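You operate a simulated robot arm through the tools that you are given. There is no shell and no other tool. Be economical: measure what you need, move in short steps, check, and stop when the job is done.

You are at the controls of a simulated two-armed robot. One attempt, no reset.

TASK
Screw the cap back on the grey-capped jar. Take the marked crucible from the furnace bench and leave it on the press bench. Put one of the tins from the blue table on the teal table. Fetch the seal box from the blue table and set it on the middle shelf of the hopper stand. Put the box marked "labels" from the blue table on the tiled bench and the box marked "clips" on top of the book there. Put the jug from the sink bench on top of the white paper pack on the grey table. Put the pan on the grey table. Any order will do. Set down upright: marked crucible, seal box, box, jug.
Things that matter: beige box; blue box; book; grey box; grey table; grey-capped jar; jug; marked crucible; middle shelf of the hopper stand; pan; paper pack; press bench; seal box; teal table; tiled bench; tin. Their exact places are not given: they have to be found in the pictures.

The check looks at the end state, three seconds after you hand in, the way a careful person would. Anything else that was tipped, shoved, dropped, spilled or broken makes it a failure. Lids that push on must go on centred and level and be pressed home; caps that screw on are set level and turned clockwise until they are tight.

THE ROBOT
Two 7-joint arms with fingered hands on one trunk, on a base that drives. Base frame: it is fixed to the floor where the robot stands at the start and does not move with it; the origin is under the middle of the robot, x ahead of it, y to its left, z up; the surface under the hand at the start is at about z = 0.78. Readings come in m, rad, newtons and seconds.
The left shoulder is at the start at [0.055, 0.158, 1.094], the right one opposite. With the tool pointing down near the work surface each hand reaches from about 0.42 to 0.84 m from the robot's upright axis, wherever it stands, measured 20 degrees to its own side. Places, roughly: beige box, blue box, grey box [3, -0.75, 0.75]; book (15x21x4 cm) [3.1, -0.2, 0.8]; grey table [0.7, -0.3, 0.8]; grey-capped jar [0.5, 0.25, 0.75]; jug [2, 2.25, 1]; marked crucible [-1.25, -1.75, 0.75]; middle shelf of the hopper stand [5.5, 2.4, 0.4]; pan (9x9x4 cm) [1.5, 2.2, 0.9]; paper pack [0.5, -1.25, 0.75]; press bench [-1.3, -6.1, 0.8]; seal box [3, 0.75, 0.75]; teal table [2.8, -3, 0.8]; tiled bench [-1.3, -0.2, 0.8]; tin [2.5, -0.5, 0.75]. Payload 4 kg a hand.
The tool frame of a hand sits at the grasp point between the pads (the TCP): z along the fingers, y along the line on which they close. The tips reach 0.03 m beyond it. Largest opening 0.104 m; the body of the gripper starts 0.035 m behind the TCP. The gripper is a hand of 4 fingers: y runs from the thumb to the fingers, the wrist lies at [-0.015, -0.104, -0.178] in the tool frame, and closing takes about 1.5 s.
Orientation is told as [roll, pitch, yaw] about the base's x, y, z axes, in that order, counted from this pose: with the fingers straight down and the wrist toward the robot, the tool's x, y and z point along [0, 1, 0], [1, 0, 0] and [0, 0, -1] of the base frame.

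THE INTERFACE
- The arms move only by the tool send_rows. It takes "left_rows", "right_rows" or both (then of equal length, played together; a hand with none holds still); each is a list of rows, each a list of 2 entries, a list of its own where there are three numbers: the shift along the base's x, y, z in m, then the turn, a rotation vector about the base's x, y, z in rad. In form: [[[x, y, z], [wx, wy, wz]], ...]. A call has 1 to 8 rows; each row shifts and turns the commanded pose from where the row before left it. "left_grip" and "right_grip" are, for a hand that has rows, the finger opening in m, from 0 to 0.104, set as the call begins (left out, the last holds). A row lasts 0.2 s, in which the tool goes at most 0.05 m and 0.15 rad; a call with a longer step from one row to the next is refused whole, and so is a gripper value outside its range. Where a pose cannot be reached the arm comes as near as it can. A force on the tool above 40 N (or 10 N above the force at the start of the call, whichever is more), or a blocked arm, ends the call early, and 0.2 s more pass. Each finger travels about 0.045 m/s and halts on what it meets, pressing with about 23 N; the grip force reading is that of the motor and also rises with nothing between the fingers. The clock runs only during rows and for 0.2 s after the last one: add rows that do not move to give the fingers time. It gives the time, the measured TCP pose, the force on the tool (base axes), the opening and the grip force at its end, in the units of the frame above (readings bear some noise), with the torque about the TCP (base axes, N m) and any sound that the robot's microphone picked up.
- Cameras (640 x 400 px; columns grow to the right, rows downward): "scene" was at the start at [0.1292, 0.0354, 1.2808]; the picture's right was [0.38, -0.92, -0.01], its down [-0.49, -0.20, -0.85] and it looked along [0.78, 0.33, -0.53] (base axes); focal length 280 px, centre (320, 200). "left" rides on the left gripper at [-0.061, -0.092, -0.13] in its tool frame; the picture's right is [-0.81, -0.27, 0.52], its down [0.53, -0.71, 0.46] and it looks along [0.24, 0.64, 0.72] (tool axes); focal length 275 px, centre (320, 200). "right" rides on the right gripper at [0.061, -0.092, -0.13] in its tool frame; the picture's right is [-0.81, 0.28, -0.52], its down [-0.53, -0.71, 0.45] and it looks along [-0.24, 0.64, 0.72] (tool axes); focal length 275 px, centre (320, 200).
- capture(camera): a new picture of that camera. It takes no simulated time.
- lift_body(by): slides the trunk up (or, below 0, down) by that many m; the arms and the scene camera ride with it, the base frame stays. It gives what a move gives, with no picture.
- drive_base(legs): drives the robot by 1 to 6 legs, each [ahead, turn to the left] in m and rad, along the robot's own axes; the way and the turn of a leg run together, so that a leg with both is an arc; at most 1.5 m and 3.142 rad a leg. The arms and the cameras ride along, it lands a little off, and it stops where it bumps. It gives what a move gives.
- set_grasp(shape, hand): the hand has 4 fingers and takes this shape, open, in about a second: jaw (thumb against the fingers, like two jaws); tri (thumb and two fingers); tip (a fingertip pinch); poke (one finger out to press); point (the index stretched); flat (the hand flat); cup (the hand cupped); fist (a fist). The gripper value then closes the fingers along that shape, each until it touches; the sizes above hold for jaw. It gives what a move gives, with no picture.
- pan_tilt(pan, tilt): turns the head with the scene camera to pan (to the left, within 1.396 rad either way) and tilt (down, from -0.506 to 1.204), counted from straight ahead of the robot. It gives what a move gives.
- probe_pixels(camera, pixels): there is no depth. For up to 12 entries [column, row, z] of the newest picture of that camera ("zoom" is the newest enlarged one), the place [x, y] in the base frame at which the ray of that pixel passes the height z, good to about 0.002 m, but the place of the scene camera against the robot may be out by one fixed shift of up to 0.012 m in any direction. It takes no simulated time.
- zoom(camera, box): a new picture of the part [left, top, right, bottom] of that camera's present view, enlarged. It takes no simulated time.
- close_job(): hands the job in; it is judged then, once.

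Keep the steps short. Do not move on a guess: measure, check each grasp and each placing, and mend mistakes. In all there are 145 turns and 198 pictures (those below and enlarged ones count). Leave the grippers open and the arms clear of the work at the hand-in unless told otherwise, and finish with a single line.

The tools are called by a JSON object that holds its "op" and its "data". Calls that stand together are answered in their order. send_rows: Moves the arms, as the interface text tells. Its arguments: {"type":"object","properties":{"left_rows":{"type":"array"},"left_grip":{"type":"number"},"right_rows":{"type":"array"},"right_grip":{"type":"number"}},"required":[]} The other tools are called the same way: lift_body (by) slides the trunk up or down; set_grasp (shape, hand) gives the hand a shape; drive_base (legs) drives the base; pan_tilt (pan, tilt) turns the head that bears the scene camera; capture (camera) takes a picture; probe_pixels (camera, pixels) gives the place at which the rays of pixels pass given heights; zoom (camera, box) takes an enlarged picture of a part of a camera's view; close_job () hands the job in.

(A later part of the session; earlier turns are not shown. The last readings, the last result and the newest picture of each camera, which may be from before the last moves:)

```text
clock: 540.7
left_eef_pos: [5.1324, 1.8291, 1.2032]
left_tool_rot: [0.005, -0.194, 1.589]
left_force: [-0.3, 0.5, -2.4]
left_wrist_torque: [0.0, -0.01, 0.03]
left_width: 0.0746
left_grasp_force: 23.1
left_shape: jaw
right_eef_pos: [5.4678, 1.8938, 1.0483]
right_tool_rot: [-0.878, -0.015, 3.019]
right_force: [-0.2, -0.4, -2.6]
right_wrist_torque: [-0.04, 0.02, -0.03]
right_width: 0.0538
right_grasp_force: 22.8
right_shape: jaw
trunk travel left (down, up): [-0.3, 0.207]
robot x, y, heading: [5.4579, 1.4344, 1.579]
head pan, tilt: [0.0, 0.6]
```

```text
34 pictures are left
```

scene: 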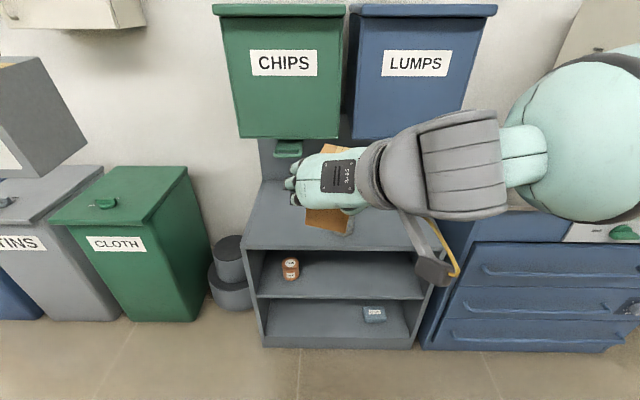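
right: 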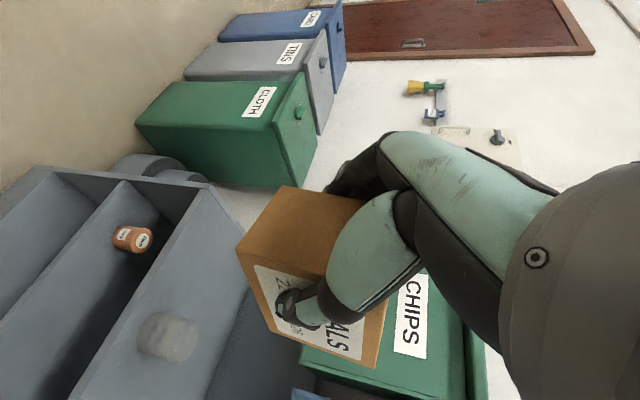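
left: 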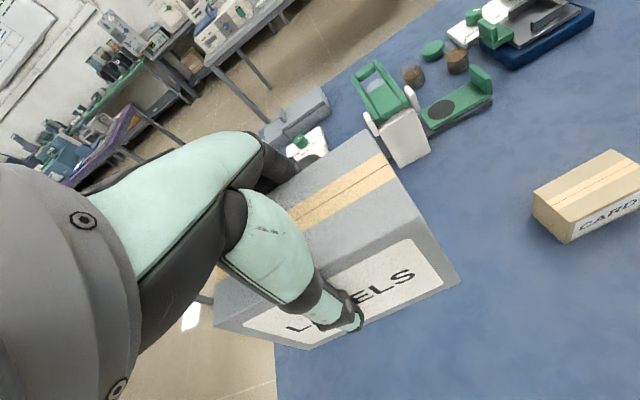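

Middle shelf is the one with the orange tin (290,268). Determine shelf heights and front plane.

{"op": "probe_pixels", "data": {"camera": "scene", "pixels": [[340, 347, 0.03], [340, 347, 0.06], [340, 298, 0.3], [340, 298, 0.4], [340, 250, 0.6], [340, 250, 0.7], [255, 297, 0.35], [425, 297, 0.35], [290, 279, 0.35], [265, 250, 0.6], [430, 250, 0.6]]}}

{"op": "zoom", "data": {"camera": "scene", "box": [230, 160, 460, 360]}}

```text
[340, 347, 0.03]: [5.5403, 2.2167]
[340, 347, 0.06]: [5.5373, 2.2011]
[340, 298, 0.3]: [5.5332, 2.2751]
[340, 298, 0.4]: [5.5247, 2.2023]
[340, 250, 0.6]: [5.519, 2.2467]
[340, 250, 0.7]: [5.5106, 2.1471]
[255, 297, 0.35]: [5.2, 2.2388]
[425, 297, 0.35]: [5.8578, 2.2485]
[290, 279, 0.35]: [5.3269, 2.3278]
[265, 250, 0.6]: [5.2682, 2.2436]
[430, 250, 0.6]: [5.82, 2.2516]
```

```text
2.00 times, centred on (345, 260) of scene
```

zoom: 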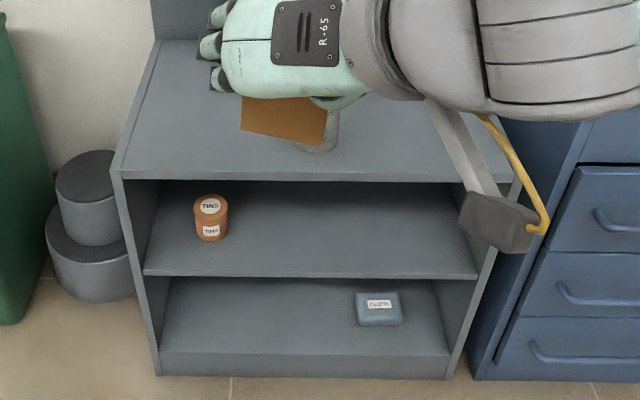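

Shelf surface z≈0.40, opening up to ≈0.63, front plane y≈2.20. Lower the trunk 0.3 m, level the box, and lower the right hand in front of the stand.

{"op": "lift_body", "data": {"by": -0.29}}

{"op": "send_rows", "data": {"right_rows": [[[0.01, -0.02, -0.03], [-0.087, 0.011, 0]], [[0.01, 0, -0.04], [0, 0, 0.05]], [[0.01, 0, -0.04], [0, 0, 0.05]], [[0.01, 0, -0.04], [0, 0, 0]], [[0.01, 0, -0.04], [0, 0, 0]], [[0, 0, -0.04], [0, 0, 0]], [[0, 0, -0.02], [0, 0, 0]], [[0, 0, 0], [0, 0, 0]]]}}

{"op": "capture", "data": {"camera": "scene"}}

{"op": "capture", "data": {"camera": "right"}}

```text
clock: 543.6
left_eef_pos: [5.1327, 1.8268, 0.9156]
left_tool_rot: [0.004, -0.195, 1.588]
left_force: [-0.9, -0.2, -1.3]
left_wrist_torque: [-0.03, -0.04, -0.02]
left_width: 0.0746
left_grasp_force: 22.8
left_shape: jaw
right_eef_pos: [5.4689, 1.8941, 0.7579]
right_tool_rot: [-0.88, -0.016, 3.019]
right_force: [-0.3, -2.0, -2.3]
right_wrist_torque: [-0.06, 0.01, -0.01]
right_width: 0.0537
right_grasp_force: 23.0
right_shape: jaw
trunk travel left (down, up): [-0.01, 0.497]
robot x, y, heading: [5.4646, 1.441, 1.578]
head pan, tilt: [0.0, 0.6]
```

```text
clock: 545.4
left_eef_pos: [5.1319, 1.8268, 0.9149]
left_tool_rot: [0.004, -0.195, 1.588]
left_force: [0.0, 0.2, -1.9]
left_wrist_torque: [-0.01, 0.02, 0.0]
left_width: 0.0749
left_grasp_force: 23.2
left_shape: jaw
right_eef_pos: [5.52, 1.8733, 0.5373]
right_tool_rot: [-0.783, -0.012, 3.118]
right_force: [0.0, -0.4, -1.8]
right_wrist_torque: [-0.09, 0.01, 0.0]
right_width: 0.0537
right_grasp_force: 23.4
right_shape: jaw
right hand out of reach, approached as far as the arm can: row 6, 7
trunk travel left (down, up): [-0.01, 0.497]
robot x, y, heading: [5.4618, 1.4393, 1.579]
head pan, tilt: [0.0, 0.6]
```

```text
32 pictures are left
```

scene: 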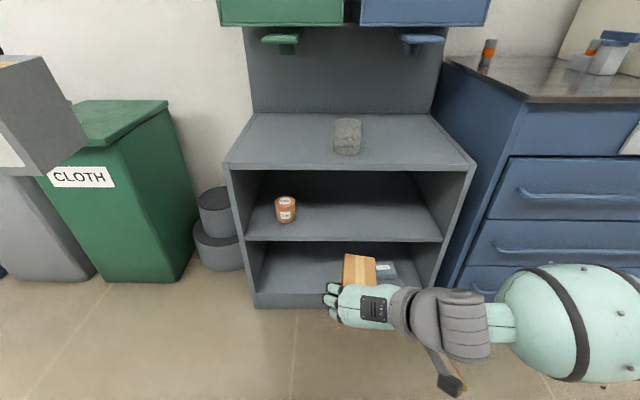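

```text
31 pictures are left
```

right: 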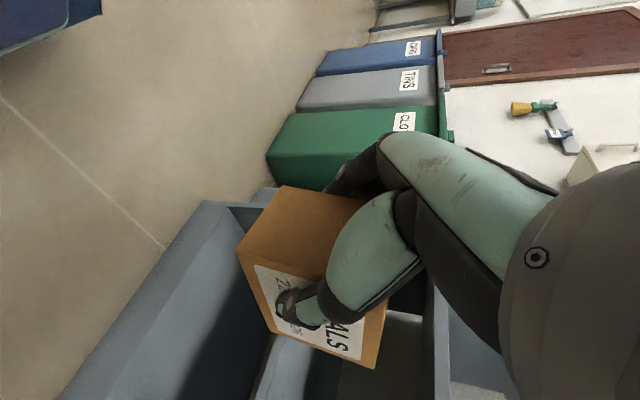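

Hand is at opening height (box 0.465–0.56). Drive 0.2 m forward and check.

{"op": "probe_pixels", "data": {"camera": "scene", "pixels": [[340, 241, 0.4], [340, 241, 0.38], [340, 170, 0.64], [340, 308, 0.03], [286, 222, 0.4], [440, 241, 0.4], [247, 241, 0.4]]}}

{"op": "drive_base", "data": {"legs": [[0.2, 0]]}}

{"op": "capture", "data": {"camera": "scene"}}

```text
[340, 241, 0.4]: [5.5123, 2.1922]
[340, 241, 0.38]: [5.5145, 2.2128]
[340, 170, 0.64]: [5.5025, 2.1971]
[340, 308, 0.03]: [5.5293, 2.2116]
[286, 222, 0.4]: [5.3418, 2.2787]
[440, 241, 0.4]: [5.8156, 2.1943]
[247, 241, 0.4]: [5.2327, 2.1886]
```

```text
clock: 547.1
left_eef_pos: [5.1292, 2.0279, 0.9134]
left_tool_rot: [0.004, -0.191, 1.588]
left_force: [-0.7, 0.4, -2.1]
left_wrist_torque: [-0.03, 0.04, -0.02]
left_width: 0.0744
left_grasp_force: 23.0
left_shape: jaw
right_eef_pos: [5.5183, 2.0741, 0.5358]
right_tool_rot: [-0.781, -0.012, 3.116]
right_force: [-0.5, -0.1, -2.1]
right_wrist_torque: [-0.1, 0.0, 0.02]
right_width: 0.0536
right_grasp_force: 22.5
right_shape: jaw
trunk travel left (down, up): [-0.01, 0.497]
robot x, y, heading: [5.4579, 1.6385, 1.582]
head pan, tilt: [0.0, 0.6]
```

```text
30 pictures are left
```

scene: 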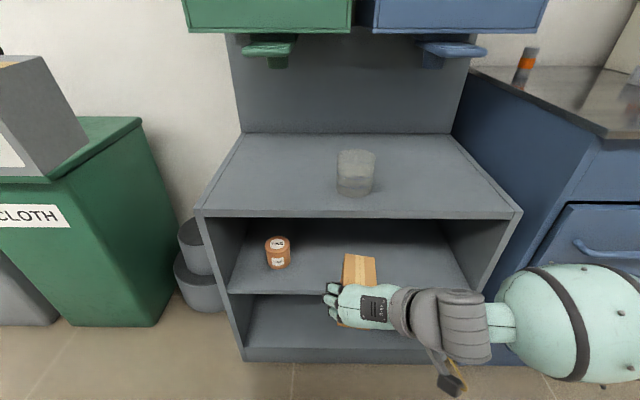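

Insert: forward 0.165 m, then lower to about 0.484.

{"op": "send_rows", "data": {"right_rows": [[[0, 0.03, -0.004], [0, 0, 0]], [[0, 0.04, -0.004], [0, 0, 0]], [[0, 0.04, -0.004], [0, 0, 0]], [[0, 0.035, -0.004], [0, 0, 0]], [[0, 0.02, 0], [0, 0, 0]], [[0, 0, 0], [0, 0, 0]]]}}

{"op": "send_rows", "data": {"right_rows": [[[0, 0, -0.02], [0, 0, 0]], [[0, 0, -0.012], [0, 0, 0]], [[0, 0, 0], [0, 0, 0]]]}}

{"op": "capture", "data": {"camera": "scene"}}

```text
clock: 548.5
left_eef_pos: [5.1289, 2.0167, 0.9202]
left_tool_rot: [0.003, -0.206, 1.586]
left_force: [-1.3, -0.1, -1.6]
left_wrist_torque: [0.01, 0.01, -0.01]
left_width: 0.0746
left_grasp_force: 22.9
left_shape: jaw
right_eef_pos: [5.5194, 2.2347, 0.5262]
right_tool_rot: [-0.793, -0.012, 3.118]
right_force: [0.0, -1.1, -2.8]
right_wrist_torque: [-0.05, 0.0, 0.02]
right_width: 0.0535
right_grasp_force: 22.9
right_shape: jaw
trunk travel left (down, up): [-0.01, 0.497]
robot x, y, heading: [5.4575, 1.6399, 1.584]
head pan, tilt: [0.0, 0.6]
```

```text
clock: 549.3
left_eef_pos: [5.1299, 2.0171, 0.9196]
left_tool_rot: [0.003, -0.207, 1.589]
left_force: [0.5, 1.3, -1.4]
left_wrist_torque: [0.05, 0.01, 0.01]
left_width: 0.0749
left_grasp_force: 22.7
left_shape: jaw
right_eef_pos: [5.5177, 2.2339, 0.4948]
right_tool_rot: [-0.796, -0.013, 3.117]
right_force: [-0.6, -0.7, -2.7]
right_wrist_torque: [-0.05, 0.02, -0.02]
right_width: 0.0536
right_grasp_force: 23.0
right_shape: jaw
trunk travel left (down, up): [-0.01, 0.497]
robot x, y, heading: [5.4582, 1.6376, 1.58]
head pan, tilt: [0.0, 0.6]
```

```text
29 pictures are left
```

scene: 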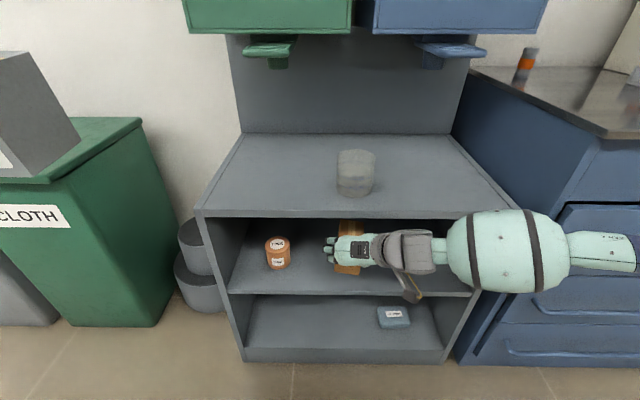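

Inside the opening with no contact. Lower in small steps.

{"op": "send_rows", "data": {"right_rows": [[[0, 0, -0.008], [0, 0, 0]], [[0, 0, -0.004], [0, 0, 0]], [[0, 0, 0], [0, 0, 0]]]}}

{"op": "send_rows", "data": {"right_rows": [[[0, 0, -0.004], [0, 0, 0]], [[0, 0, 0], [0, 0, 0]]]}}

{"op": "send_rows", "data": {"right_rows": [[[0, 0, -0.003], [0, 0, 0]], [[0, 0, 0], [0, 0, 0]]]}}

{"op": "zoom", "data": {"camera": "scene", "box": [220, 200, 460, 320]}}

```text
clock: 550.1
left_eef_pos: [5.1298, 2.0161, 0.9181]
left_tool_rot: [0.004, -0.207, 1.588]
left_force: [-0.5, -0.5, -1.8]
left_wrist_torque: [0.0, -0.01, 0.03]
left_width: 0.0748
left_grasp_force: 23.3
left_shape: jaw
right_eef_pos: [5.5187, 2.2318, 0.4831]
right_tool_rot: [-0.794, -0.011, 3.116]
right_force: [0.0, -0.7, -2.3]
right_wrist_torque: [-0.09, 0.01, 0.01]
right_width: 0.0535
right_grasp_force: 23.0
right_shape: jaw
trunk travel left (down, up): [-0.01, 0.497]
robot x, y, heading: [5.4637, 1.6368, 1.585]
head pan, tilt: [0.0, 0.6]
```

```text
clock: 550.7
left_eef_pos: [5.1303, 2.0157, 0.9198]
left_tool_rot: [0.002, -0.207, 1.589]
left_force: [0.0, 0.3, -2.1]
left_wrist_torque: [-0.01, 0.03, 0.0]
left_width: 0.0749
left_grasp_force: 23.0
left_shape: jaw
right_eef_pos: [5.5191, 2.2328, 0.4789]
right_tool_rot: [-0.794, -0.013, 3.116]
right_force: [0.1, 0.1, -3.0]
right_wrist_torque: [-0.08, -0.01, -0.01]
right_width: 0.0539
right_grasp_force: 22.8
right_shape: jaw
trunk travel left (down, up): [-0.01, 0.497]
robot x, y, heading: [5.4585, 1.6382, 1.582]
head pan, tilt: [0.0, 0.6]
```

```text
clock: 551.3
left_eef_pos: [5.1301, 2.0171, 0.9187]
left_tool_rot: [0.003, -0.208, 1.589]
left_force: [-0.1, 0.3, -0.6]
left_wrist_torque: [0.0, 0.01, 0.02]
left_width: 0.0749
left_grasp_force: 23.3
left_shape: jaw
right_eef_pos: [5.5183, 2.2316, 0.4761]
right_tool_rot: [-0.793, -0.011, 3.117]
right_force: [0.4, 1.4, -2.5]
right_wrist_torque: [-0.07, -0.02, 0.01]
right_width: 0.0537
right_grasp_force: 23.0
right_shape: jaw
trunk travel left (down, up): [-0.01, 0.497]
robot x, y, heading: [5.4568, 1.6362, 1.58]
head pan, tilt: [0.0, 0.6]
```

```text
2.67 times, centred on (340, 260) of scene
```

zoom: 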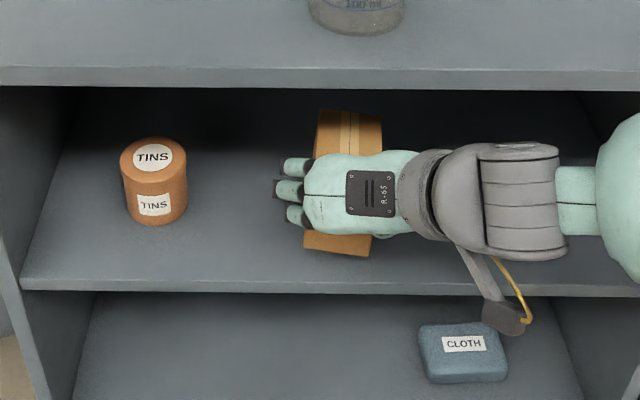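

Still free. Continue down with 3 mm steps.

{"op": "send_rows", "data": {"right_rows": [[[0, 0, -0.004], [0, 0, 0]], [[0, 0, 0], [0, 0, 0]]]}}

{"op": "send_rows", "data": {"right_rows": [[[0, 0, -0.003], [0, 0, 0]], [[0, 0, 0], [0, 0, 0]]]}}

{"op": "send_rows", "data": {"right_rows": [[[0, 0, -0.003], [0, 0, 0]], [[0, 0, 0], [0, 0, 0]]]}}

{"op": "send_rows", "data": {"right_rows": [[[0, 0, -0.002], [0, 0, 0]], [[0, 0, 0], [0, 0, 0]]]}}

```text
clock: 551.9
left_eef_pos: [5.1299, 2.016, 0.9197]
left_tool_rot: [0.004, -0.206, 1.589]
left_force: [0.6, -0.2, -1.9]
left_wrist_torque: [0.04, -0.02, 0.0]
left_width: 0.0748
left_grasp_force: 22.6
left_shape: jaw
right_eef_pos: [5.5191, 2.2329, 0.4705]
right_tool_rot: [-0.794, -0.013, 3.118]
right_force: [0.4, -0.2, -3.1]
right_wrist_torque: [-0.08, 0.02, 0.0]
right_width: 0.0537
right_grasp_force: 23.5
right_shape: jaw
trunk travel left (down, up): [-0.01, 0.497]
robot x, y, heading: [5.4586, 1.6378, 1.583]
head pan, tilt: [0.0, 0.6]
```

```text
clock: 552.5
left_eef_pos: [5.1304, 2.0149, 0.9189]
left_tool_rot: [0.003, -0.207, 1.588]
left_force: [0.2, 0.2, -1.5]
left_wrist_torque: [0.02, 0.04, -0.01]
left_width: 0.0748
left_grasp_force: 23.0
left_shape: jaw
right_eef_pos: [5.5185, 2.2322, 0.4676]
right_tool_rot: [-0.794, -0.012, 3.117]
right_force: [-1.3, -0.5, -1.8]
right_wrist_torque: [-0.08, -0.02, 0.03]
right_width: 0.0534
right_grasp_force: 22.7
right_shape: jaw
trunk travel left (down, up): [-0.01, 0.497]
robot x, y, heading: [5.4568, 1.6379, 1.585]
head pan, tilt: [0.0, 0.6]
```

```text
clock: 553.1
left_eef_pos: [5.1301, 2.0165, 0.9195]
left_tool_rot: [0.004, -0.206, 1.588]
left_force: [0.5, 0.2, -2.6]
left_wrist_torque: [-0.04, 0.03, 0.03]
left_width: 0.0749
left_grasp_force: 23.3
left_shape: jaw
right_eef_pos: [5.5181, 2.232, 0.4654]
right_tool_rot: [-0.795, -0.013, 3.115]
right_force: [0.5, -0.2, -2.2]
right_wrist_torque: [-0.06, 0.03, -0.03]
right_width: 0.0536
right_grasp_force: 22.9
right_shape: jaw
trunk travel left (down, up): [-0.01, 0.497]
robot x, y, heading: [5.4629, 1.6402, 1.587]
head pan, tilt: [0.0, 0.6]
```

```text
clock: 553.7
left_eef_pos: [5.1307, 2.0159, 0.9189]
left_tool_rot: [0.003, -0.206, 1.588]
left_force: [0.9, 0.0, -2.1]
left_wrist_torque: [0.04, 0.03, -0.02]
left_width: 0.0752
left_grasp_force: 22.7
left_shape: jaw
right_eef_pos: [5.5187, 2.2326, 0.4634]
right_tool_rot: [-0.796, -0.01, 3.117]
right_force: [-0.1, -0.3, -1.5]
right_wrist_torque: [-0.06, 0.05, -0.01]
right_width: 0.0539
right_grasp_force: 22.4
right_shape: jaw
trunk travel left (down, up): [-0.01, 0.497]
robot x, y, heading: [5.4623, 1.6393, 1.581]
head pan, tilt: [0.0, 0.6]
```

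{"op": "send_rows", "data": {"right_rows": [[[0, 0, -0.003], [0, 0, 0]], [[0, 0, 0], [0, 0, 0]]]}}

{"op": "send_rows", "data": {"right_rows": [[[0, 0, -0.003], [0, 0, 0]], [[0, 0, 0], [0, 0, 0]]]}}

{"op": "send_rows", "data": {"right_rows": [[[0, 0, -0.003], [0, 0, 0]], [[0, 0, 0], [0, 0, 0]]]}}

{"op": "send_rows", "data": {"right_rows": [[[0, 0, -0.003], [0, 0, 0]], [[0, 0, 0], [0, 0, 0]]]}}

{"op": "zoom", "data": {"camera": "scene", "box": [220, 200, 460, 320]}}

```text
clock: 554.3
left_eef_pos: [5.1299, 2.0157, 0.92]
left_tool_rot: [0.004, -0.206, 1.587]
left_force: [0.2, -0.1, -2.9]
left_wrist_torque: [0.01, 0.02, -0.03]
left_width: 0.0747
left_grasp_force: 22.7
left_shape: jaw
right_eef_pos: [5.5184, 2.2317, 0.4595]
right_tool_rot: [-0.796, -0.012, 3.118]
right_force: [0.2, -0.2, -2.7]
right_wrist_torque: [-0.1, -0.03, -0.03]
right_width: 0.0534
right_grasp_force: 23.2
right_shape: jaw
trunk travel left (down, up): [-0.01, 0.497]
robot x, y, heading: [5.4568, 1.6429, 1.581]
head pan, tilt: [0.0, 0.6]
```

```text
clock: 554.9
left_eef_pos: [5.1298, 2.0161, 0.9184]
left_tool_rot: [0.004, -0.206, 1.59]
left_force: [0.1, 0.2, -1.7]
left_wrist_torque: [-0.03, 0.01, 0.02]
left_width: 0.0745
left_grasp_force: 23.2
left_shape: jaw
right_eef_pos: [5.5181, 2.2331, 0.4572]
right_tool_rot: [-0.795, -0.012, 3.117]
right_force: [0.7, 0.4, -2.2]
right_wrist_torque: [-0.08, 0.05, 0.0]
right_width: 0.0534
right_grasp_force: 23.0
right_shape: jaw
trunk travel left (down, up): [-0.01, 0.497]
robot x, y, heading: [5.4609, 1.6389, 1.581]
head pan, tilt: [0.0, 0.6]
```

```text
clock: 555.5
left_eef_pos: [5.1286, 2.0165, 0.9191]
left_tool_rot: [0.004, -0.206, 1.589]
left_force: [-0.4, 0.6, -1.4]
left_wrist_torque: [-0.02, -0.01, 0.0]
left_width: 0.0749
left_grasp_force: 22.8
left_shape: jaw
right_eef_pos: [5.5187, 2.2329, 0.4549]
right_tool_rot: [-0.795, -0.011, 3.116]
right_force: [-0.4, 0.5, -2.4]
right_wrist_torque: [-0.1, 0.0, 0.01]
right_width: 0.0538
right_grasp_force: 23.3
right_shape: jaw
trunk travel left (down, up): [-0.01, 0.497]
robot x, y, heading: [5.4583, 1.6387, 1.579]
head pan, tilt: [0.0, 0.6]
```

```text
clock: 556.1
left_eef_pos: [5.1295, 2.0149, 0.9194]
left_tool_rot: [0.004, -0.206, 1.589]
left_force: [-0.1, -0.1, -2.2]
left_wrist_torque: [0.0, 0.02, 0.01]
left_width: 0.0748
left_grasp_force: 23.2
left_shape: jaw
right_eef_pos: [5.5194, 2.2311, 0.4508]
right_tool_rot: [-0.793, -0.014, 3.117]
right_force: [0.6, -0.2, -1.8]
right_wrist_torque: [-0.09, 0.04, 0.0]
right_width: 0.0536
right_grasp_force: 22.6
right_shape: jaw
trunk travel left (down, up): [-0.01, 0.497]
robot x, y, heading: [5.4627, 1.6363, 1.58]
head pan, tilt: [0.0, 0.6]
```

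```text
2.67 times, centred on (340, 260) of scene
```

zoom: 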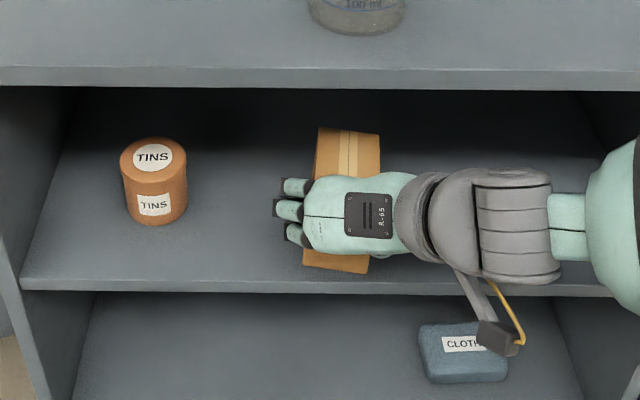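

{"op": "send_rows", "data": {"right_rows": [[[0, 0, -0.003], [0, 0, 0]], [[0, 0, 0], [0, 0, 0]]]}}

{"op": "send_rows", "data": {"right_rows": [[[0, 0, -0.003], [0, 0, 0]], [[0, 0, 0], [0, 0, 0]]]}}

{"op": "send_rows", "data": {"right_rows": [[[0, 0, -0.003], [0, 0, 0]], [[0, 0, 0], [0, 0, 0]]]}}

{"op": "send_rows", "data": {"right_rows": [[[0, 0, -0.003], [0, 0, 0]], [[0, 0, 0], [0, 0, 0]]]}}

```text
clock: 556.7
left_eef_pos: [5.1291, 2.0164, 0.9183]
left_tool_rot: [0.002, -0.208, 1.59]
left_force: [-0.4, -0.1, -1.6]
left_wrist_torque: [-0.01, -0.01, -0.03]
left_width: 0.0747
left_grasp_force: 23.0
left_shape: jaw
right_eef_pos: [5.5188, 2.2316, 0.4473]
right_tool_rot: [-0.793, -0.011, 3.118]
right_force: [0.2, 0.5, -2.4]
right_wrist_torque: [-0.06, 0.02, 0.0]
right_width: 0.054
right_grasp_force: 22.7
right_shape: jaw
trunk travel left (down, up): [-0.01, 0.497]
robot x, y, heading: [5.4584, 1.6372, 1.579]
head pan, tilt: [0.0, 0.6]
```

```text
clock: 557.3
left_eef_pos: [5.1301, 2.0151, 0.9184]
left_tool_rot: [0.004, -0.206, 1.588]
left_force: [0.1, 0.0, -2.2]
left_wrist_torque: [0.02, 0.01, 0.03]
left_width: 0.0751
left_grasp_force: 23.2
left_shape: jaw
right_eef_pos: [5.5197, 2.2317, 0.4465]
right_tool_rot: [-0.795, -0.013, 3.117]
right_force: [0.2, -0.7, -2.4]
right_wrist_torque: [-0.06, 0.02, 0.0]
right_width: 0.0539
right_grasp_force: 23.2
right_shape: jaw
trunk travel left (down, up): [-0.01, 0.497]
robot x, y, heading: [5.4573, 1.6392, 1.583]
head pan, tilt: [0.0, 0.6]
```

```text
clock: 557.9
left_eef_pos: [5.1308, 2.0157, 0.9183]
left_tool_rot: [0.003, -0.205, 1.589]
left_force: [-0.3, -0.1, -3.0]
left_wrist_torque: [0.0, -0.01, -0.01]
left_width: 0.0746
left_grasp_force: 23.4
left_shape: jaw
right_eef_pos: [5.5197, 2.2319, 0.443]
right_tool_rot: [-0.792, -0.012, 3.118]
right_force: [-0.6, 1.2, -1.5]
right_wrist_torque: [-0.09, -0.01, 0.0]
right_width: 0.0537
right_grasp_force: 23.0
right_shape: jaw
trunk travel left (down, up): [-0.01, 0.497]
robot x, y, heading: [5.4587, 1.6395, 1.58]
head pan, tilt: [0.0, 0.6]
```

```text
clock: 558.5
left_eef_pos: [5.1305, 2.0155, 0.9187]
left_tool_rot: [0.006, -0.206, 1.589]
left_force: [-0.1, -1.1, -1.2]
left_wrist_torque: [-0.01, 0.01, -0.01]
left_width: 0.0749
left_grasp_force: 22.6
left_shape: jaw
right_eef_pos: [5.5202, 2.2318, 0.4383]
right_tool_rot: [-0.791, -0.012, 3.118]
right_force: [0.2, 0.1, -1.9]
right_wrist_torque: [-0.06, 0.0, -0.02]
right_width: 0.0536
right_grasp_force: 23.0
right_shape: jaw
trunk travel left (down, up): [-0.01, 0.497]
robot x, y, heading: [5.4559, 1.64, 1.58]
head pan, tilt: [0.0, 0.6]
```

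Use one continuous slow descent; it will stop itself on contact.

{"op": "send_rows", "data": {"right_rows": [[[0, 0, -0.004], [0, 0, 0]], [[0, 0, -0.004], [0, 0, 0]], [[0, 0, -0.003], [0, 0, 0]], [[0, 0, -0.003], [0, 0, 0]], [[0, 0, -0.003], [0, 0, 0]], [[0, 0, 0], [0, 0, 0]]]}}

{"op": "zoom", "data": {"camera": "scene", "box": [220, 200, 460, 320]}}

{"op": "capture", "data": {"camera": "right"}}

```text
clock: 559.9
left_eef_pos: [5.1313, 2.0164, 0.919]
left_tool_rot: [0.003, -0.204, 1.589]
left_force: [-0.6, -0.3, -2.8]
left_wrist_torque: [0.04, 0.0, 0.01]
left_width: 0.0747
left_grasp_force: 23.3
left_shape: jaw
right_eef_pos: [5.5202, 2.2362, 0.4289]
right_tool_rot: [-0.785, -0.012, 3.118]
right_force: [0.4, -1.5, 2.4]
right_wrist_torque: [0.11, -0.15, -0.05]
right_width: 0.0542
right_grasp_force: 22.7
right_shape: jaw
right hand out of reach, approached as far as the arm can: row 3, 5
trunk travel left (down, up): [-0.01, 0.497]
robot x, y, heading: [5.4574, 1.6379, 1.581]
head pan, tilt: [0.0, 0.6]
```

```text
2.67 times, centred on (340, 260) of scene
```

zoom: 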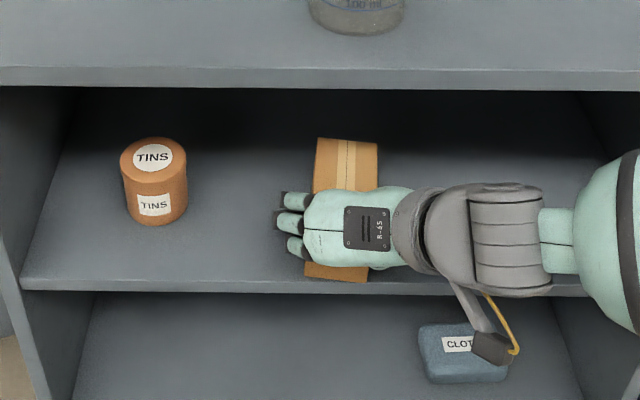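

```text
25 pictures are left
```

right: 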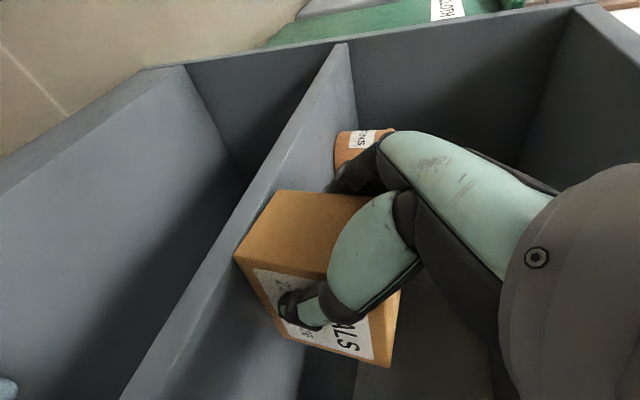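

Contact begins; the box's near face is about flush with the shelf's front edge. Lift 4 mm, push 3 cm further in, and lower again.

{"op": "send_rows", "data": {"right_rows": [[[0, 0, 0.005], [0, 0, 0]], [[0, 0.015, 0], [0, 0, 0]], [[0, 0.015, 0], [0, 0, 0]], [[0, 0.005, 0], [0, 0, 0]], [[0, 0, -0.004], [0, 0, 0]], [[0, 0, -0.003], [0, 0, 0]], [[0, 0, 0], [0, 0, 0]]]}}

{"op": "zoom", "data": {"camera": "scene", "box": [220, 200, 460, 320]}}

```text
clock: 561.5
left_eef_pos: [5.1289, 2.0155, 0.9198]
left_tool_rot: [0.004, -0.208, 1.59]
left_force: [-0.3, 0.4, -1.9]
left_wrist_torque: [0.0, 0.03, -0.02]
left_width: 0.0747
left_grasp_force: 22.2
left_shape: jaw
right_eef_pos: [5.5205, 2.272, 0.4281]
right_tool_rot: [-0.796, -0.015, 3.116]
right_force: [-0.6, -1.3, 5.5]
right_wrist_torque: [0.16, -0.2, -0.17]
right_width: 0.054
right_grasp_force: 22.6
right_shape: jaw
trunk travel left (down, up): [-0.01, 0.497]
robot x, y, heading: [5.4593, 1.6397, 1.581]
head pan, tilt: [0.0, 0.6]
```

```text
2.67 times, centred on (340, 260) of scene
```

zoom: 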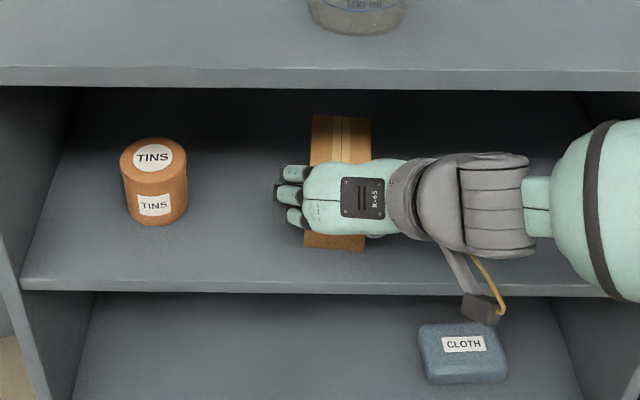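

Seated (8 N). Open, withdraw straight back, and look.

{"op": "send_rows", "data": {"right_rows": [[[0, 0, 0], [0, 0, 0]], [[0, 0, 0], [0, 0, 0]], [[0, 0, 0], [0, 0, 0]], [[0, 0, 0], [0, 0, 0]], [[0, 0, 0], [0, 0, 0]]], "right_grip": 0.1}}

{"op": "send_rows", "data": {"right_rows": [[[0, -0.02, 0.015], [0, 0, 0]], [[0, -0.035, 0.01], [0, 0, 0]], [[0, -0.04, 0], [0, 0, 0]], [[0, -0.04, 0], [0, 0, 0]], [[0, -0.04, 0], [0, 0, 0]], [[0, -0.03, 0], [0, 0, 0]]]}}

{"op": "drive_base", "data": {"legs": [[-0.3, 0]]}}

{"op": "lift_body", "data": {"by": 0.29}}

{"op": "capture", "data": {"camera": "scene"}}

```text
clock: 562.7
left_eef_pos: [5.1301, 2.0179, 0.919]
left_tool_rot: [0.002, -0.205, 1.59]
left_force: [1.0, -0.2, -1.6]
left_wrist_torque: [-0.03, 0.01, 0.0]
left_width: 0.0747
left_grasp_force: 23.2
left_shape: jaw
right_eef_pos: [5.5203, 2.2716, 0.4257]
right_tool_rot: [-0.797, -0.012, 3.115]
right_force: [-0.7, -0.4, 0.2]
right_wrist_torque: [-0.02, -0.02, 0.0]
right_width: 0.0996
right_grasp_force: 0.0
right_shape: jaw
trunk travel left (down, up): [-0.01, 0.497]
robot x, y, heading: [5.4563, 1.6372, 1.579]
head pan, tilt: [0.0, 0.6]
```

```text
clock: 564.1
left_eef_pos: [5.1312, 2.0164, 0.9203]
left_tool_rot: [0.004, -0.206, 1.589]
left_force: [0.2, -0.9, -2.6]
left_wrist_torque: [0.06, 0.03, 0.01]
left_width: 0.0747
left_grasp_force: 22.8
left_shape: jaw
right_eef_pos: [5.5495, 2.1462, 0.4965]
right_tool_rot: [-0.784, -0.009, 3.116]
right_force: [1.0, 0.4, 0.3]
right_wrist_torque: [0.0, -0.02, 0.02]
right_width: 0.0995
right_grasp_force: 0.0
right_shape: jaw
right hand out of reach, approached as far as the arm can: row 3, 4, 5, 6
trunk travel left (down, up): [-0.01, 0.497]
robot x, y, heading: [5.4607, 1.6406, 1.579]
head pan, tilt: [0.0, 0.6]
```

```text
clock: 566.2
left_eef_pos: [5.1327, 1.7117, 0.9206]
left_tool_rot: [0.004, -0.208, 1.59]
left_force: [0.4, -0.5, -2.1]
left_wrist_torque: [0.01, 0.03, 0.02]
left_width: 0.075
left_grasp_force: 23.4
left_shape: jaw
right_eef_pos: [5.5526, 1.8433, 0.4962]
right_tool_rot: [-0.787, -0.009, 3.119]
right_force: [0.6, -0.5, 1.0]
right_wrist_torque: [0.0, 0.0, 0.02]
right_width: 0.1001
right_grasp_force: 0.0
right_shape: jaw
trunk travel left (down, up): [-0.01, 0.497]
robot x, y, heading: [5.4638, 1.3382, 1.58]
head pan, tilt: [0.0, 0.6]
```

```text
clock: 569.1
left_eef_pos: [5.1333, 1.7029, 1.213]
left_tool_rot: [0.002, -0.218, 1.588]
left_force: [0.6, -0.5, -2.5]
left_wrist_torque: [0.02, 0.0, 0.01]
left_width: 0.0748
left_grasp_force: 22.9
left_shape: jaw
right_eef_pos: [5.553, 1.8386, 0.7912]
right_tool_rot: [-0.795, -0.011, 3.12]
right_force: [0.9, 1.0, 1.0]
right_wrist_torque: [0.03, 0.01, 0.02]
right_width: 0.0998
right_grasp_force: 0.1
right_shape: jaw
trunk travel left (down, up): [-0.3, 0.207]
robot x, y, heading: [5.4623, 1.3354, 1.587]
head pan, tilt: [0.0, 0.6]
```

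```text
23 pictures are left
```

scene: 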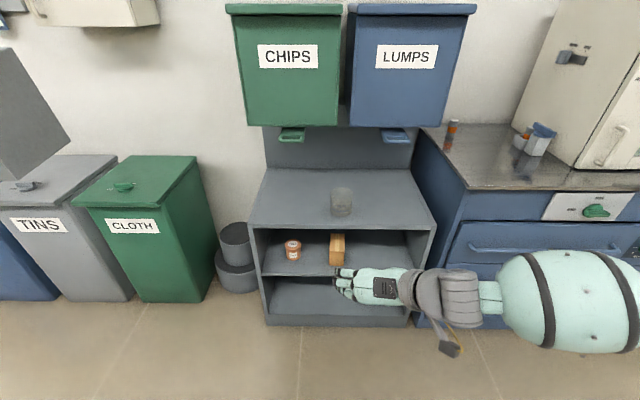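

Seal box stands on the middle shelf. Raise the right hand and head west along y≈1.3 with the LABELS box.

{"op": "send_rows", "data": {"right_rows": [[[0, -0.01, 0.045], [0, 0, 0]], [[0, -0.01, 0.045], [0, 0, 0]], [[0, -0.01, 0.045], [0, 0, 0]], [[0, 0, 0.045], [0, 0, 0]], [[0, 0, 0.045], [0, 0, 0]], [[0, 0, 0.045], [0, 0, 0]], [[0, 0, 0.045], [0, 0, 0]]]}}

{"op": "drive_base", "data": {"legs": [[0, 1.565]]}}

{"op": "drive_base", "data": {"legs": [[0.6, 0]]}}

{"op": "drive_base", "data": {"legs": [[1.2, 0], [1.2, 0]]}}

```text
clock: 570.7
left_eef_pos: [5.1311, 1.7011, 1.2128]
left_tool_rot: [0.004, -0.221, 1.591]
left_force: [1.0, 0.9, -2.3]
left_wrist_torque: [0.0, -0.05, 0.03]
left_width: 0.0748
left_grasp_force: 23.2
left_shape: jaw
right_eef_pos: [5.5433, 1.8042, 1.0953]
right_tool_rot: [-0.801, -0.011, 3.119]
right_force: [-0.5, 0.7, -0.3]
right_wrist_torque: [0.01, 0.01, 0.0]
right_width: 0.0998
right_grasp_force: 0.2
right_shape: jaw
right hand out of reach, approached as far as the arm can: row 7
trunk travel left (down, up): [-0.3, 0.207]
robot x, y, heading: [5.4646, 1.3388, 1.58]
head pan, tilt: [0.0, 0.6]
```

```text
clock: 575.6
left_eef_pos: [5.0938, 1.0092, 1.213]
left_tool_rot: [0.005, -0.218, -3.129]
left_force: [0.3, -1.0, -2.3]
left_wrist_torque: [-0.01, 0.02, 0.02]
left_width: 0.0746
left_grasp_force: 23.4
left_shape: jaw
right_eef_pos: [4.9948, 1.4223, 1.0933]
right_tool_rot: [-0.8, -0.011, -1.6]
right_force: [-0.4, 0.0, 0.5]
right_wrist_torque: [-0.01, 0.01, 0.0]
right_width: 0.0997
right_grasp_force: 0.1
right_shape: jaw
trunk travel left (down, up): [-0.3, 0.207]
robot x, y, heading: [5.4637, 1.3441, -3.134]
head pan, tilt: [0.0, 0.6]
```

```text
clock: 579.2
left_eef_pos: [4.5143, 1.0031, 1.2171]
left_tool_rot: [0.005, -0.23, -3.126]
left_force: [-0.6, 0.5, -2.4]
left_wrist_torque: [-0.05, -0.01, 0.02]
left_width: 0.0742
left_grasp_force: 22.8
left_shape: jaw
right_eef_pos: [4.4122, 1.4151, 1.0996]
right_tool_rot: [-0.812, -0.01, -1.596]
right_force: [0.3, -0.4, -0.5]
right_wrist_torque: [-0.01, 0.01, 0.03]
right_width: 0.1003
right_grasp_force: 0.1
right_shape: jaw
trunk travel left (down, up): [-0.3, 0.207]
robot x, y, heading: [4.868, 1.3356, -3.133]
head pan, tilt: [0.0, 0.6]
```

```text
clock: 591.4
left_eef_pos: [2.1771, 0.9587, 1.221]
left_tool_rot: [0.005, -0.242, -3.123]
left_force: [0.3, 0.4, -1.2]
left_wrist_torque: [-0.01, -0.05, 0.0]
left_width: 0.0739
left_grasp_force: 22.9
left_shape: jaw
right_eef_pos: [2.0716, 1.3703, 1.1055]
right_tool_rot: [-0.826, -0.011, -1.592]
right_force: [0.4, 0.7, 0.4]
right_wrist_torque: [0.0, -0.01, 0.03]
right_width: 0.1001
right_grasp_force: 0.0
right_shape: jaw
trunk travel left (down, up): [-0.3, 0.207]
robot x, y, heading: [2.5153, 1.2958, -3.129]
head pan, tilt: [0.0, 0.6]
5 turns are left
```

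Five turns remain. Drive the rest of the way to the tiled bench in one go, level the left wrist, and look.

{"op": "drive_base", "data": {"legs": [[1.2, 0], [1.2, 0]]}}

{"op": "drive_base", "data": {"legs": [[0.52, 0]]}}

{"op": "drive_base", "data": {"legs": [[0, 1.558]]}}

{"op": "drive_base", "data": {"legs": [[0.65, 0]]}}

{"op": "drive_base", "data": {"legs": [[0.65, 0]]}}

{"op": "drive_base", "data": {"legs": [[0, -1.571]]}}

{"op": "send_rows", "data": {"left_rows": [[[0, 0, 0], [0, -0.13, 0]], [[0, 0, 0], [0, -0.13, 0]], [[0, 0, 0], [0, 0, 0]]]}}

{"op": "pan_tilt", "data": {"pan": 0.15, "tilt": 0.6}}

{"op": "capture", "data": {"camera": "scene"}}

{"op": "capture", "data": {"camera": "left"}}

{"op": "probe_pixels", "data": {"camera": "scene", "pixels": [[320, 200, 0.8], [320, 240, 0.8], [200, 240, 0.8], [440, 240, 0.8], [320, 280, 0.8], [200, 280, 0.8], [440, 280, 0.8], [200, 200, 0.8], [440, 200, 0.8], [120, 240, 0.8], [260, 220, 0.8], [260, 260, 0.8]]}}

{"op": "probe_pixels", "data": {"camera": "left", "pixels": [[420, 100, 0.8], [500, 100, 0.8], [580, 100, 0.8], [420, 180, 0.8], [500, 180, 0.8], [580, 180, 0.8], [420, 260, 0.8], [500, 260, 0.8], [580, 260, 0.8], [420, 340, 0.8], [500, 340, 0.8], [580, 340, 0.8]]}}

```text
clock: 603.8
left_eef_pos: [-0.2269, 0.9113, 1.2257]
left_tool_rot: [0.008, -0.255, -3.14]
left_force: [-0.4, 0.0, -2.5]
left_wrist_torque: [-0.01, 0.01, 0.0]
left_width: 0.0741
left_grasp_force: 22.5
left_shape: jaw
right_eef_pos: [-0.3264, 1.3249, 1.1109]
right_tool_rot: [-0.836, -0.01, -1.609]
right_force: [0.4, -0.4, -0.4]
right_wrist_torque: [0.02, 0.0, -0.02]
right_width: 0.1003
right_grasp_force: 0.1
right_shape: jaw
trunk travel left (down, up): [-0.3, 0.207]
robot x, y, heading: [0.1023, 1.2409, 3.137]
head pan, tilt: [0.0, 0.6]
```

```text
clock: 607.0
left_eef_pos: [-0.7382, 0.9209, 1.2295]
left_tool_rot: [0.006, -0.266, 3.128]
left_force: [0.3, -0.4, -2.4]
left_wrist_torque: [0.0, 0.0, -0.03]
left_width: 0.074
left_grasp_force: 23.7
left_shape: jaw
right_eef_pos: [-0.8328, 1.3348, 1.1163]
right_tool_rot: [-0.851, -0.012, -1.623]
right_force: [0.3, -0.1, -0.6]
right_wrist_torque: [0.01, 0.04, 0.03]
right_width: 0.1002
right_grasp_force: 0.1
right_shape: jaw
trunk travel left (down, up): [-0.3, 0.207]
robot x, y, heading: [-0.4191, 1.2457, 3.126]
head pan, tilt: [0.0, 0.6]
```

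```text
clock: 612.0
left_eef_pos: [-0.087, 0.9466, 1.2343]
left_tool_rot: [0.011, -0.279, -1.565]
left_force: [0.2, -1.3, -2.4]
left_wrist_torque: [-0.04, -0.01, 0.03]
left_width: 0.0744
left_grasp_force: 23.1
left_shape: jaw
right_eef_pos: [-0.4992, 0.8425, 1.1211]
right_tool_rot: [-0.862, -0.014, -0.035]
right_force: [-0.1, -0.3, -0.7]
right_wrist_torque: [-0.02, 0.02, -0.01]
right_width: 0.1003
right_grasp_force: 0.1
right_shape: jaw
trunk travel left (down, up): [-0.3, 0.207]
robot x, y, heading: [-0.4244, 1.2437, -1.568]
head pan, tilt: [0.0, 0.6]
```

```text
clock: 615.7
left_eef_pos: [-0.0866, 0.3149, 1.2369]
left_tool_rot: [0.007, -0.292, -1.568]
left_force: [-0.1, -0.1, -2.7]
left_wrist_torque: [0.02, -0.04, -0.02]
left_width: 0.0736
left_grasp_force: 22.7
left_shape: jaw
right_eef_pos: [-0.499, 0.2096, 1.125]
right_tool_rot: [-0.873, -0.013, -0.035]
right_force: [-0.1, 0.1, -0.3]
right_wrist_torque: [-0.01, -0.02, 0.01]
right_width: 0.0998
right_grasp_force: 0.2
right_shape: jaw
trunk travel left (down, up): [-0.3, 0.207]
robot x, y, heading: [-0.4274, 0.6025, -1.569]
head pan, tilt: [0.0, 0.6]
```

```text
clock: 619.5
left_eef_pos: [-0.0801, -0.3032, 1.2395]
left_tool_rot: [0.011, -0.305, -1.554]
left_force: [-0.3, -0.9, -1.0]
left_wrist_torque: [0.03, -0.03, -0.03]
left_width: 0.0739
left_grasp_force: 22.8
left_shape: jaw
right_eef_pos: [-0.4903, -0.4147, 1.1177]
right_tool_rot: [-0.853, -0.01, -0.023]
right_force: [0.0, 0.0, -0.5]
right_wrist_torque: [0.01, -0.02, 0.0]
right_width: 0.0999
right_grasp_force: 0.0
right_shape: jaw
trunk travel left (down, up): [-0.3, 0.207]
robot x, y, heading: [-0.4193, -0.0376, -1.552]
head pan, tilt: [0.0, 0.6]
```

```text
clock: 620.4
left_eef_pos: [-0.0861, -0.2658, 1.2501]
left_tool_rot: [0.015, -0.345, -1.579]
left_force: [0.6, 0.2, -1.9]
left_wrist_torque: [0.0, -0.05, 0.0]
left_width: 0.0741
left_grasp_force: 22.8
left_shape: jaw
right_eef_pos: [-0.4969, -0.3943, 1.1322]
right_tool_rot: [-0.826, -0.033, -0.065]
right_force: [0.8, -0.2, 0.9]
right_wrist_torque: [-0.01, 0.02, -0.01]
right_width: 0.1001
right_grasp_force: 0.0
right_shape: jaw
trunk travel left (down, up): [-0.3, 0.207]
robot x, y, heading: [-0.4215, -0.0312, -1.582]
head pan, tilt: [0.0, 0.6]
stopped in leg 1: the robot was blocked; the commanded pose is now the measured one
```

```text
clock: 621.2
left_eef_pos: [-0.085, -0.2673, 1.2486]
left_tool_rot: [0.288, -0.326, -1.671]
left_force: [-1.4, 1.0, -1.8]
left_wrist_torque: [0.02, 0.01, 0.01]
left_width: 0.0736
left_grasp_force: 22.9
left_shape: jaw
right_eef_pos: [-0.4971, -0.3964, 1.1313]
right_tool_rot: [-0.825, -0.033, -0.064]
right_force: [-0.5, 0.0, 0.0]
right_wrist_torque: [-0.03, 0.03, 0.01]
right_width: 0.0999
right_grasp_force: 0.0
right_shape: jaw
trunk travel left (down, up): [-0.3, 0.207]
robot x, y, heading: [-0.4199, -0.0363, -1.576]
head pan, tilt: [0.0, 0.6]
```

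```text
clock: 621.9
left_eef_pos: [-0.0861, -0.2667, 1.2486]
left_tool_rot: [0.289, -0.326, -1.67]
left_force: [0.1, 0.9, -3.1]
left_wrist_torque: [-0.02, 0.02, 0.02]
left_width: 0.0739
left_grasp_force: 23.1
left_shape: jaw
right_eef_pos: [-0.4959, -0.3957, 1.1316]
right_tool_rot: [-0.825, -0.033, -0.064]
right_force: [-0.1, -0.7, -0.1]
right_wrist_torque: [-0.02, -0.01, -0.03]
right_width: 0.1002
right_grasp_force: 0.0
right_shape: jaw
trunk travel left (down, up): [-0.3, 0.207]
robot x, y, heading: [-0.4203, -0.0371, -1.586]
head pan, tilt: [0.15, 0.6]
```

```text
22 pictures are left
```

scene: 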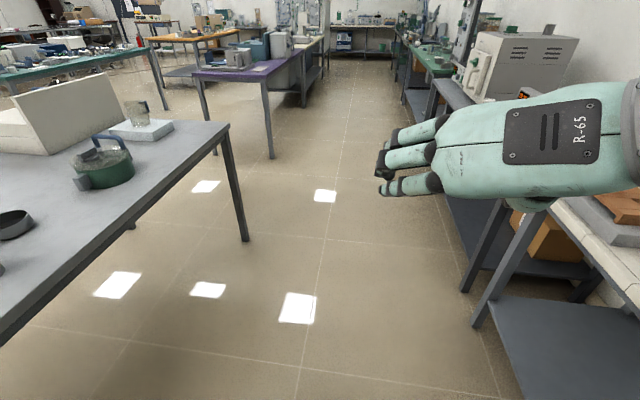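

```text
21 pictures are left
```

left: 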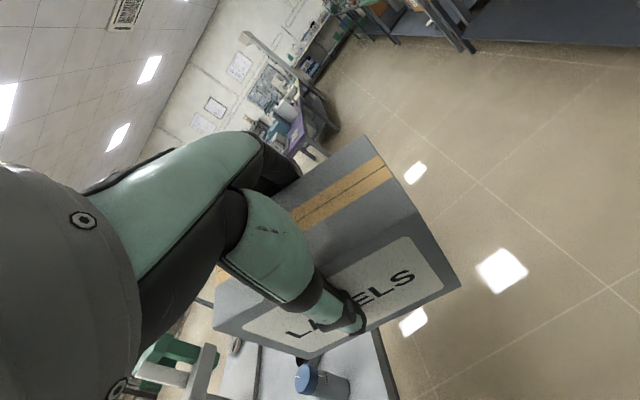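

```text
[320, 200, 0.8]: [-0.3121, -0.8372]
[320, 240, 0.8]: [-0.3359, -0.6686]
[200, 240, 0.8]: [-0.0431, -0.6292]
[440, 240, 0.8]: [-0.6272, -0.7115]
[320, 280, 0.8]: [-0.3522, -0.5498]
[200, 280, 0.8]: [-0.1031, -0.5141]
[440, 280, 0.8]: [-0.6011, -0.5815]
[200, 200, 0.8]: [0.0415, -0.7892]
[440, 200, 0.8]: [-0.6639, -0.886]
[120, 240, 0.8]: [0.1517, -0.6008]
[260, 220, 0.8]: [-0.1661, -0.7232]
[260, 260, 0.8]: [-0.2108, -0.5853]
```

```text
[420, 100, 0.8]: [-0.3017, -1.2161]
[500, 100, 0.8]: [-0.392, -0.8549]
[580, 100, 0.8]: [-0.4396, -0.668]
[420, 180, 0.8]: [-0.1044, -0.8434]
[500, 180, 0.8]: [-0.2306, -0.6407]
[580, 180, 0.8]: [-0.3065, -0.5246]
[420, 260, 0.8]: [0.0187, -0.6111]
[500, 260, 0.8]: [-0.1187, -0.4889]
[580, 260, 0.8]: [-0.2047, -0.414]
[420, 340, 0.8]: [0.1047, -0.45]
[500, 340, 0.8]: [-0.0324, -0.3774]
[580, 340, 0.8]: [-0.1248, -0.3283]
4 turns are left
```

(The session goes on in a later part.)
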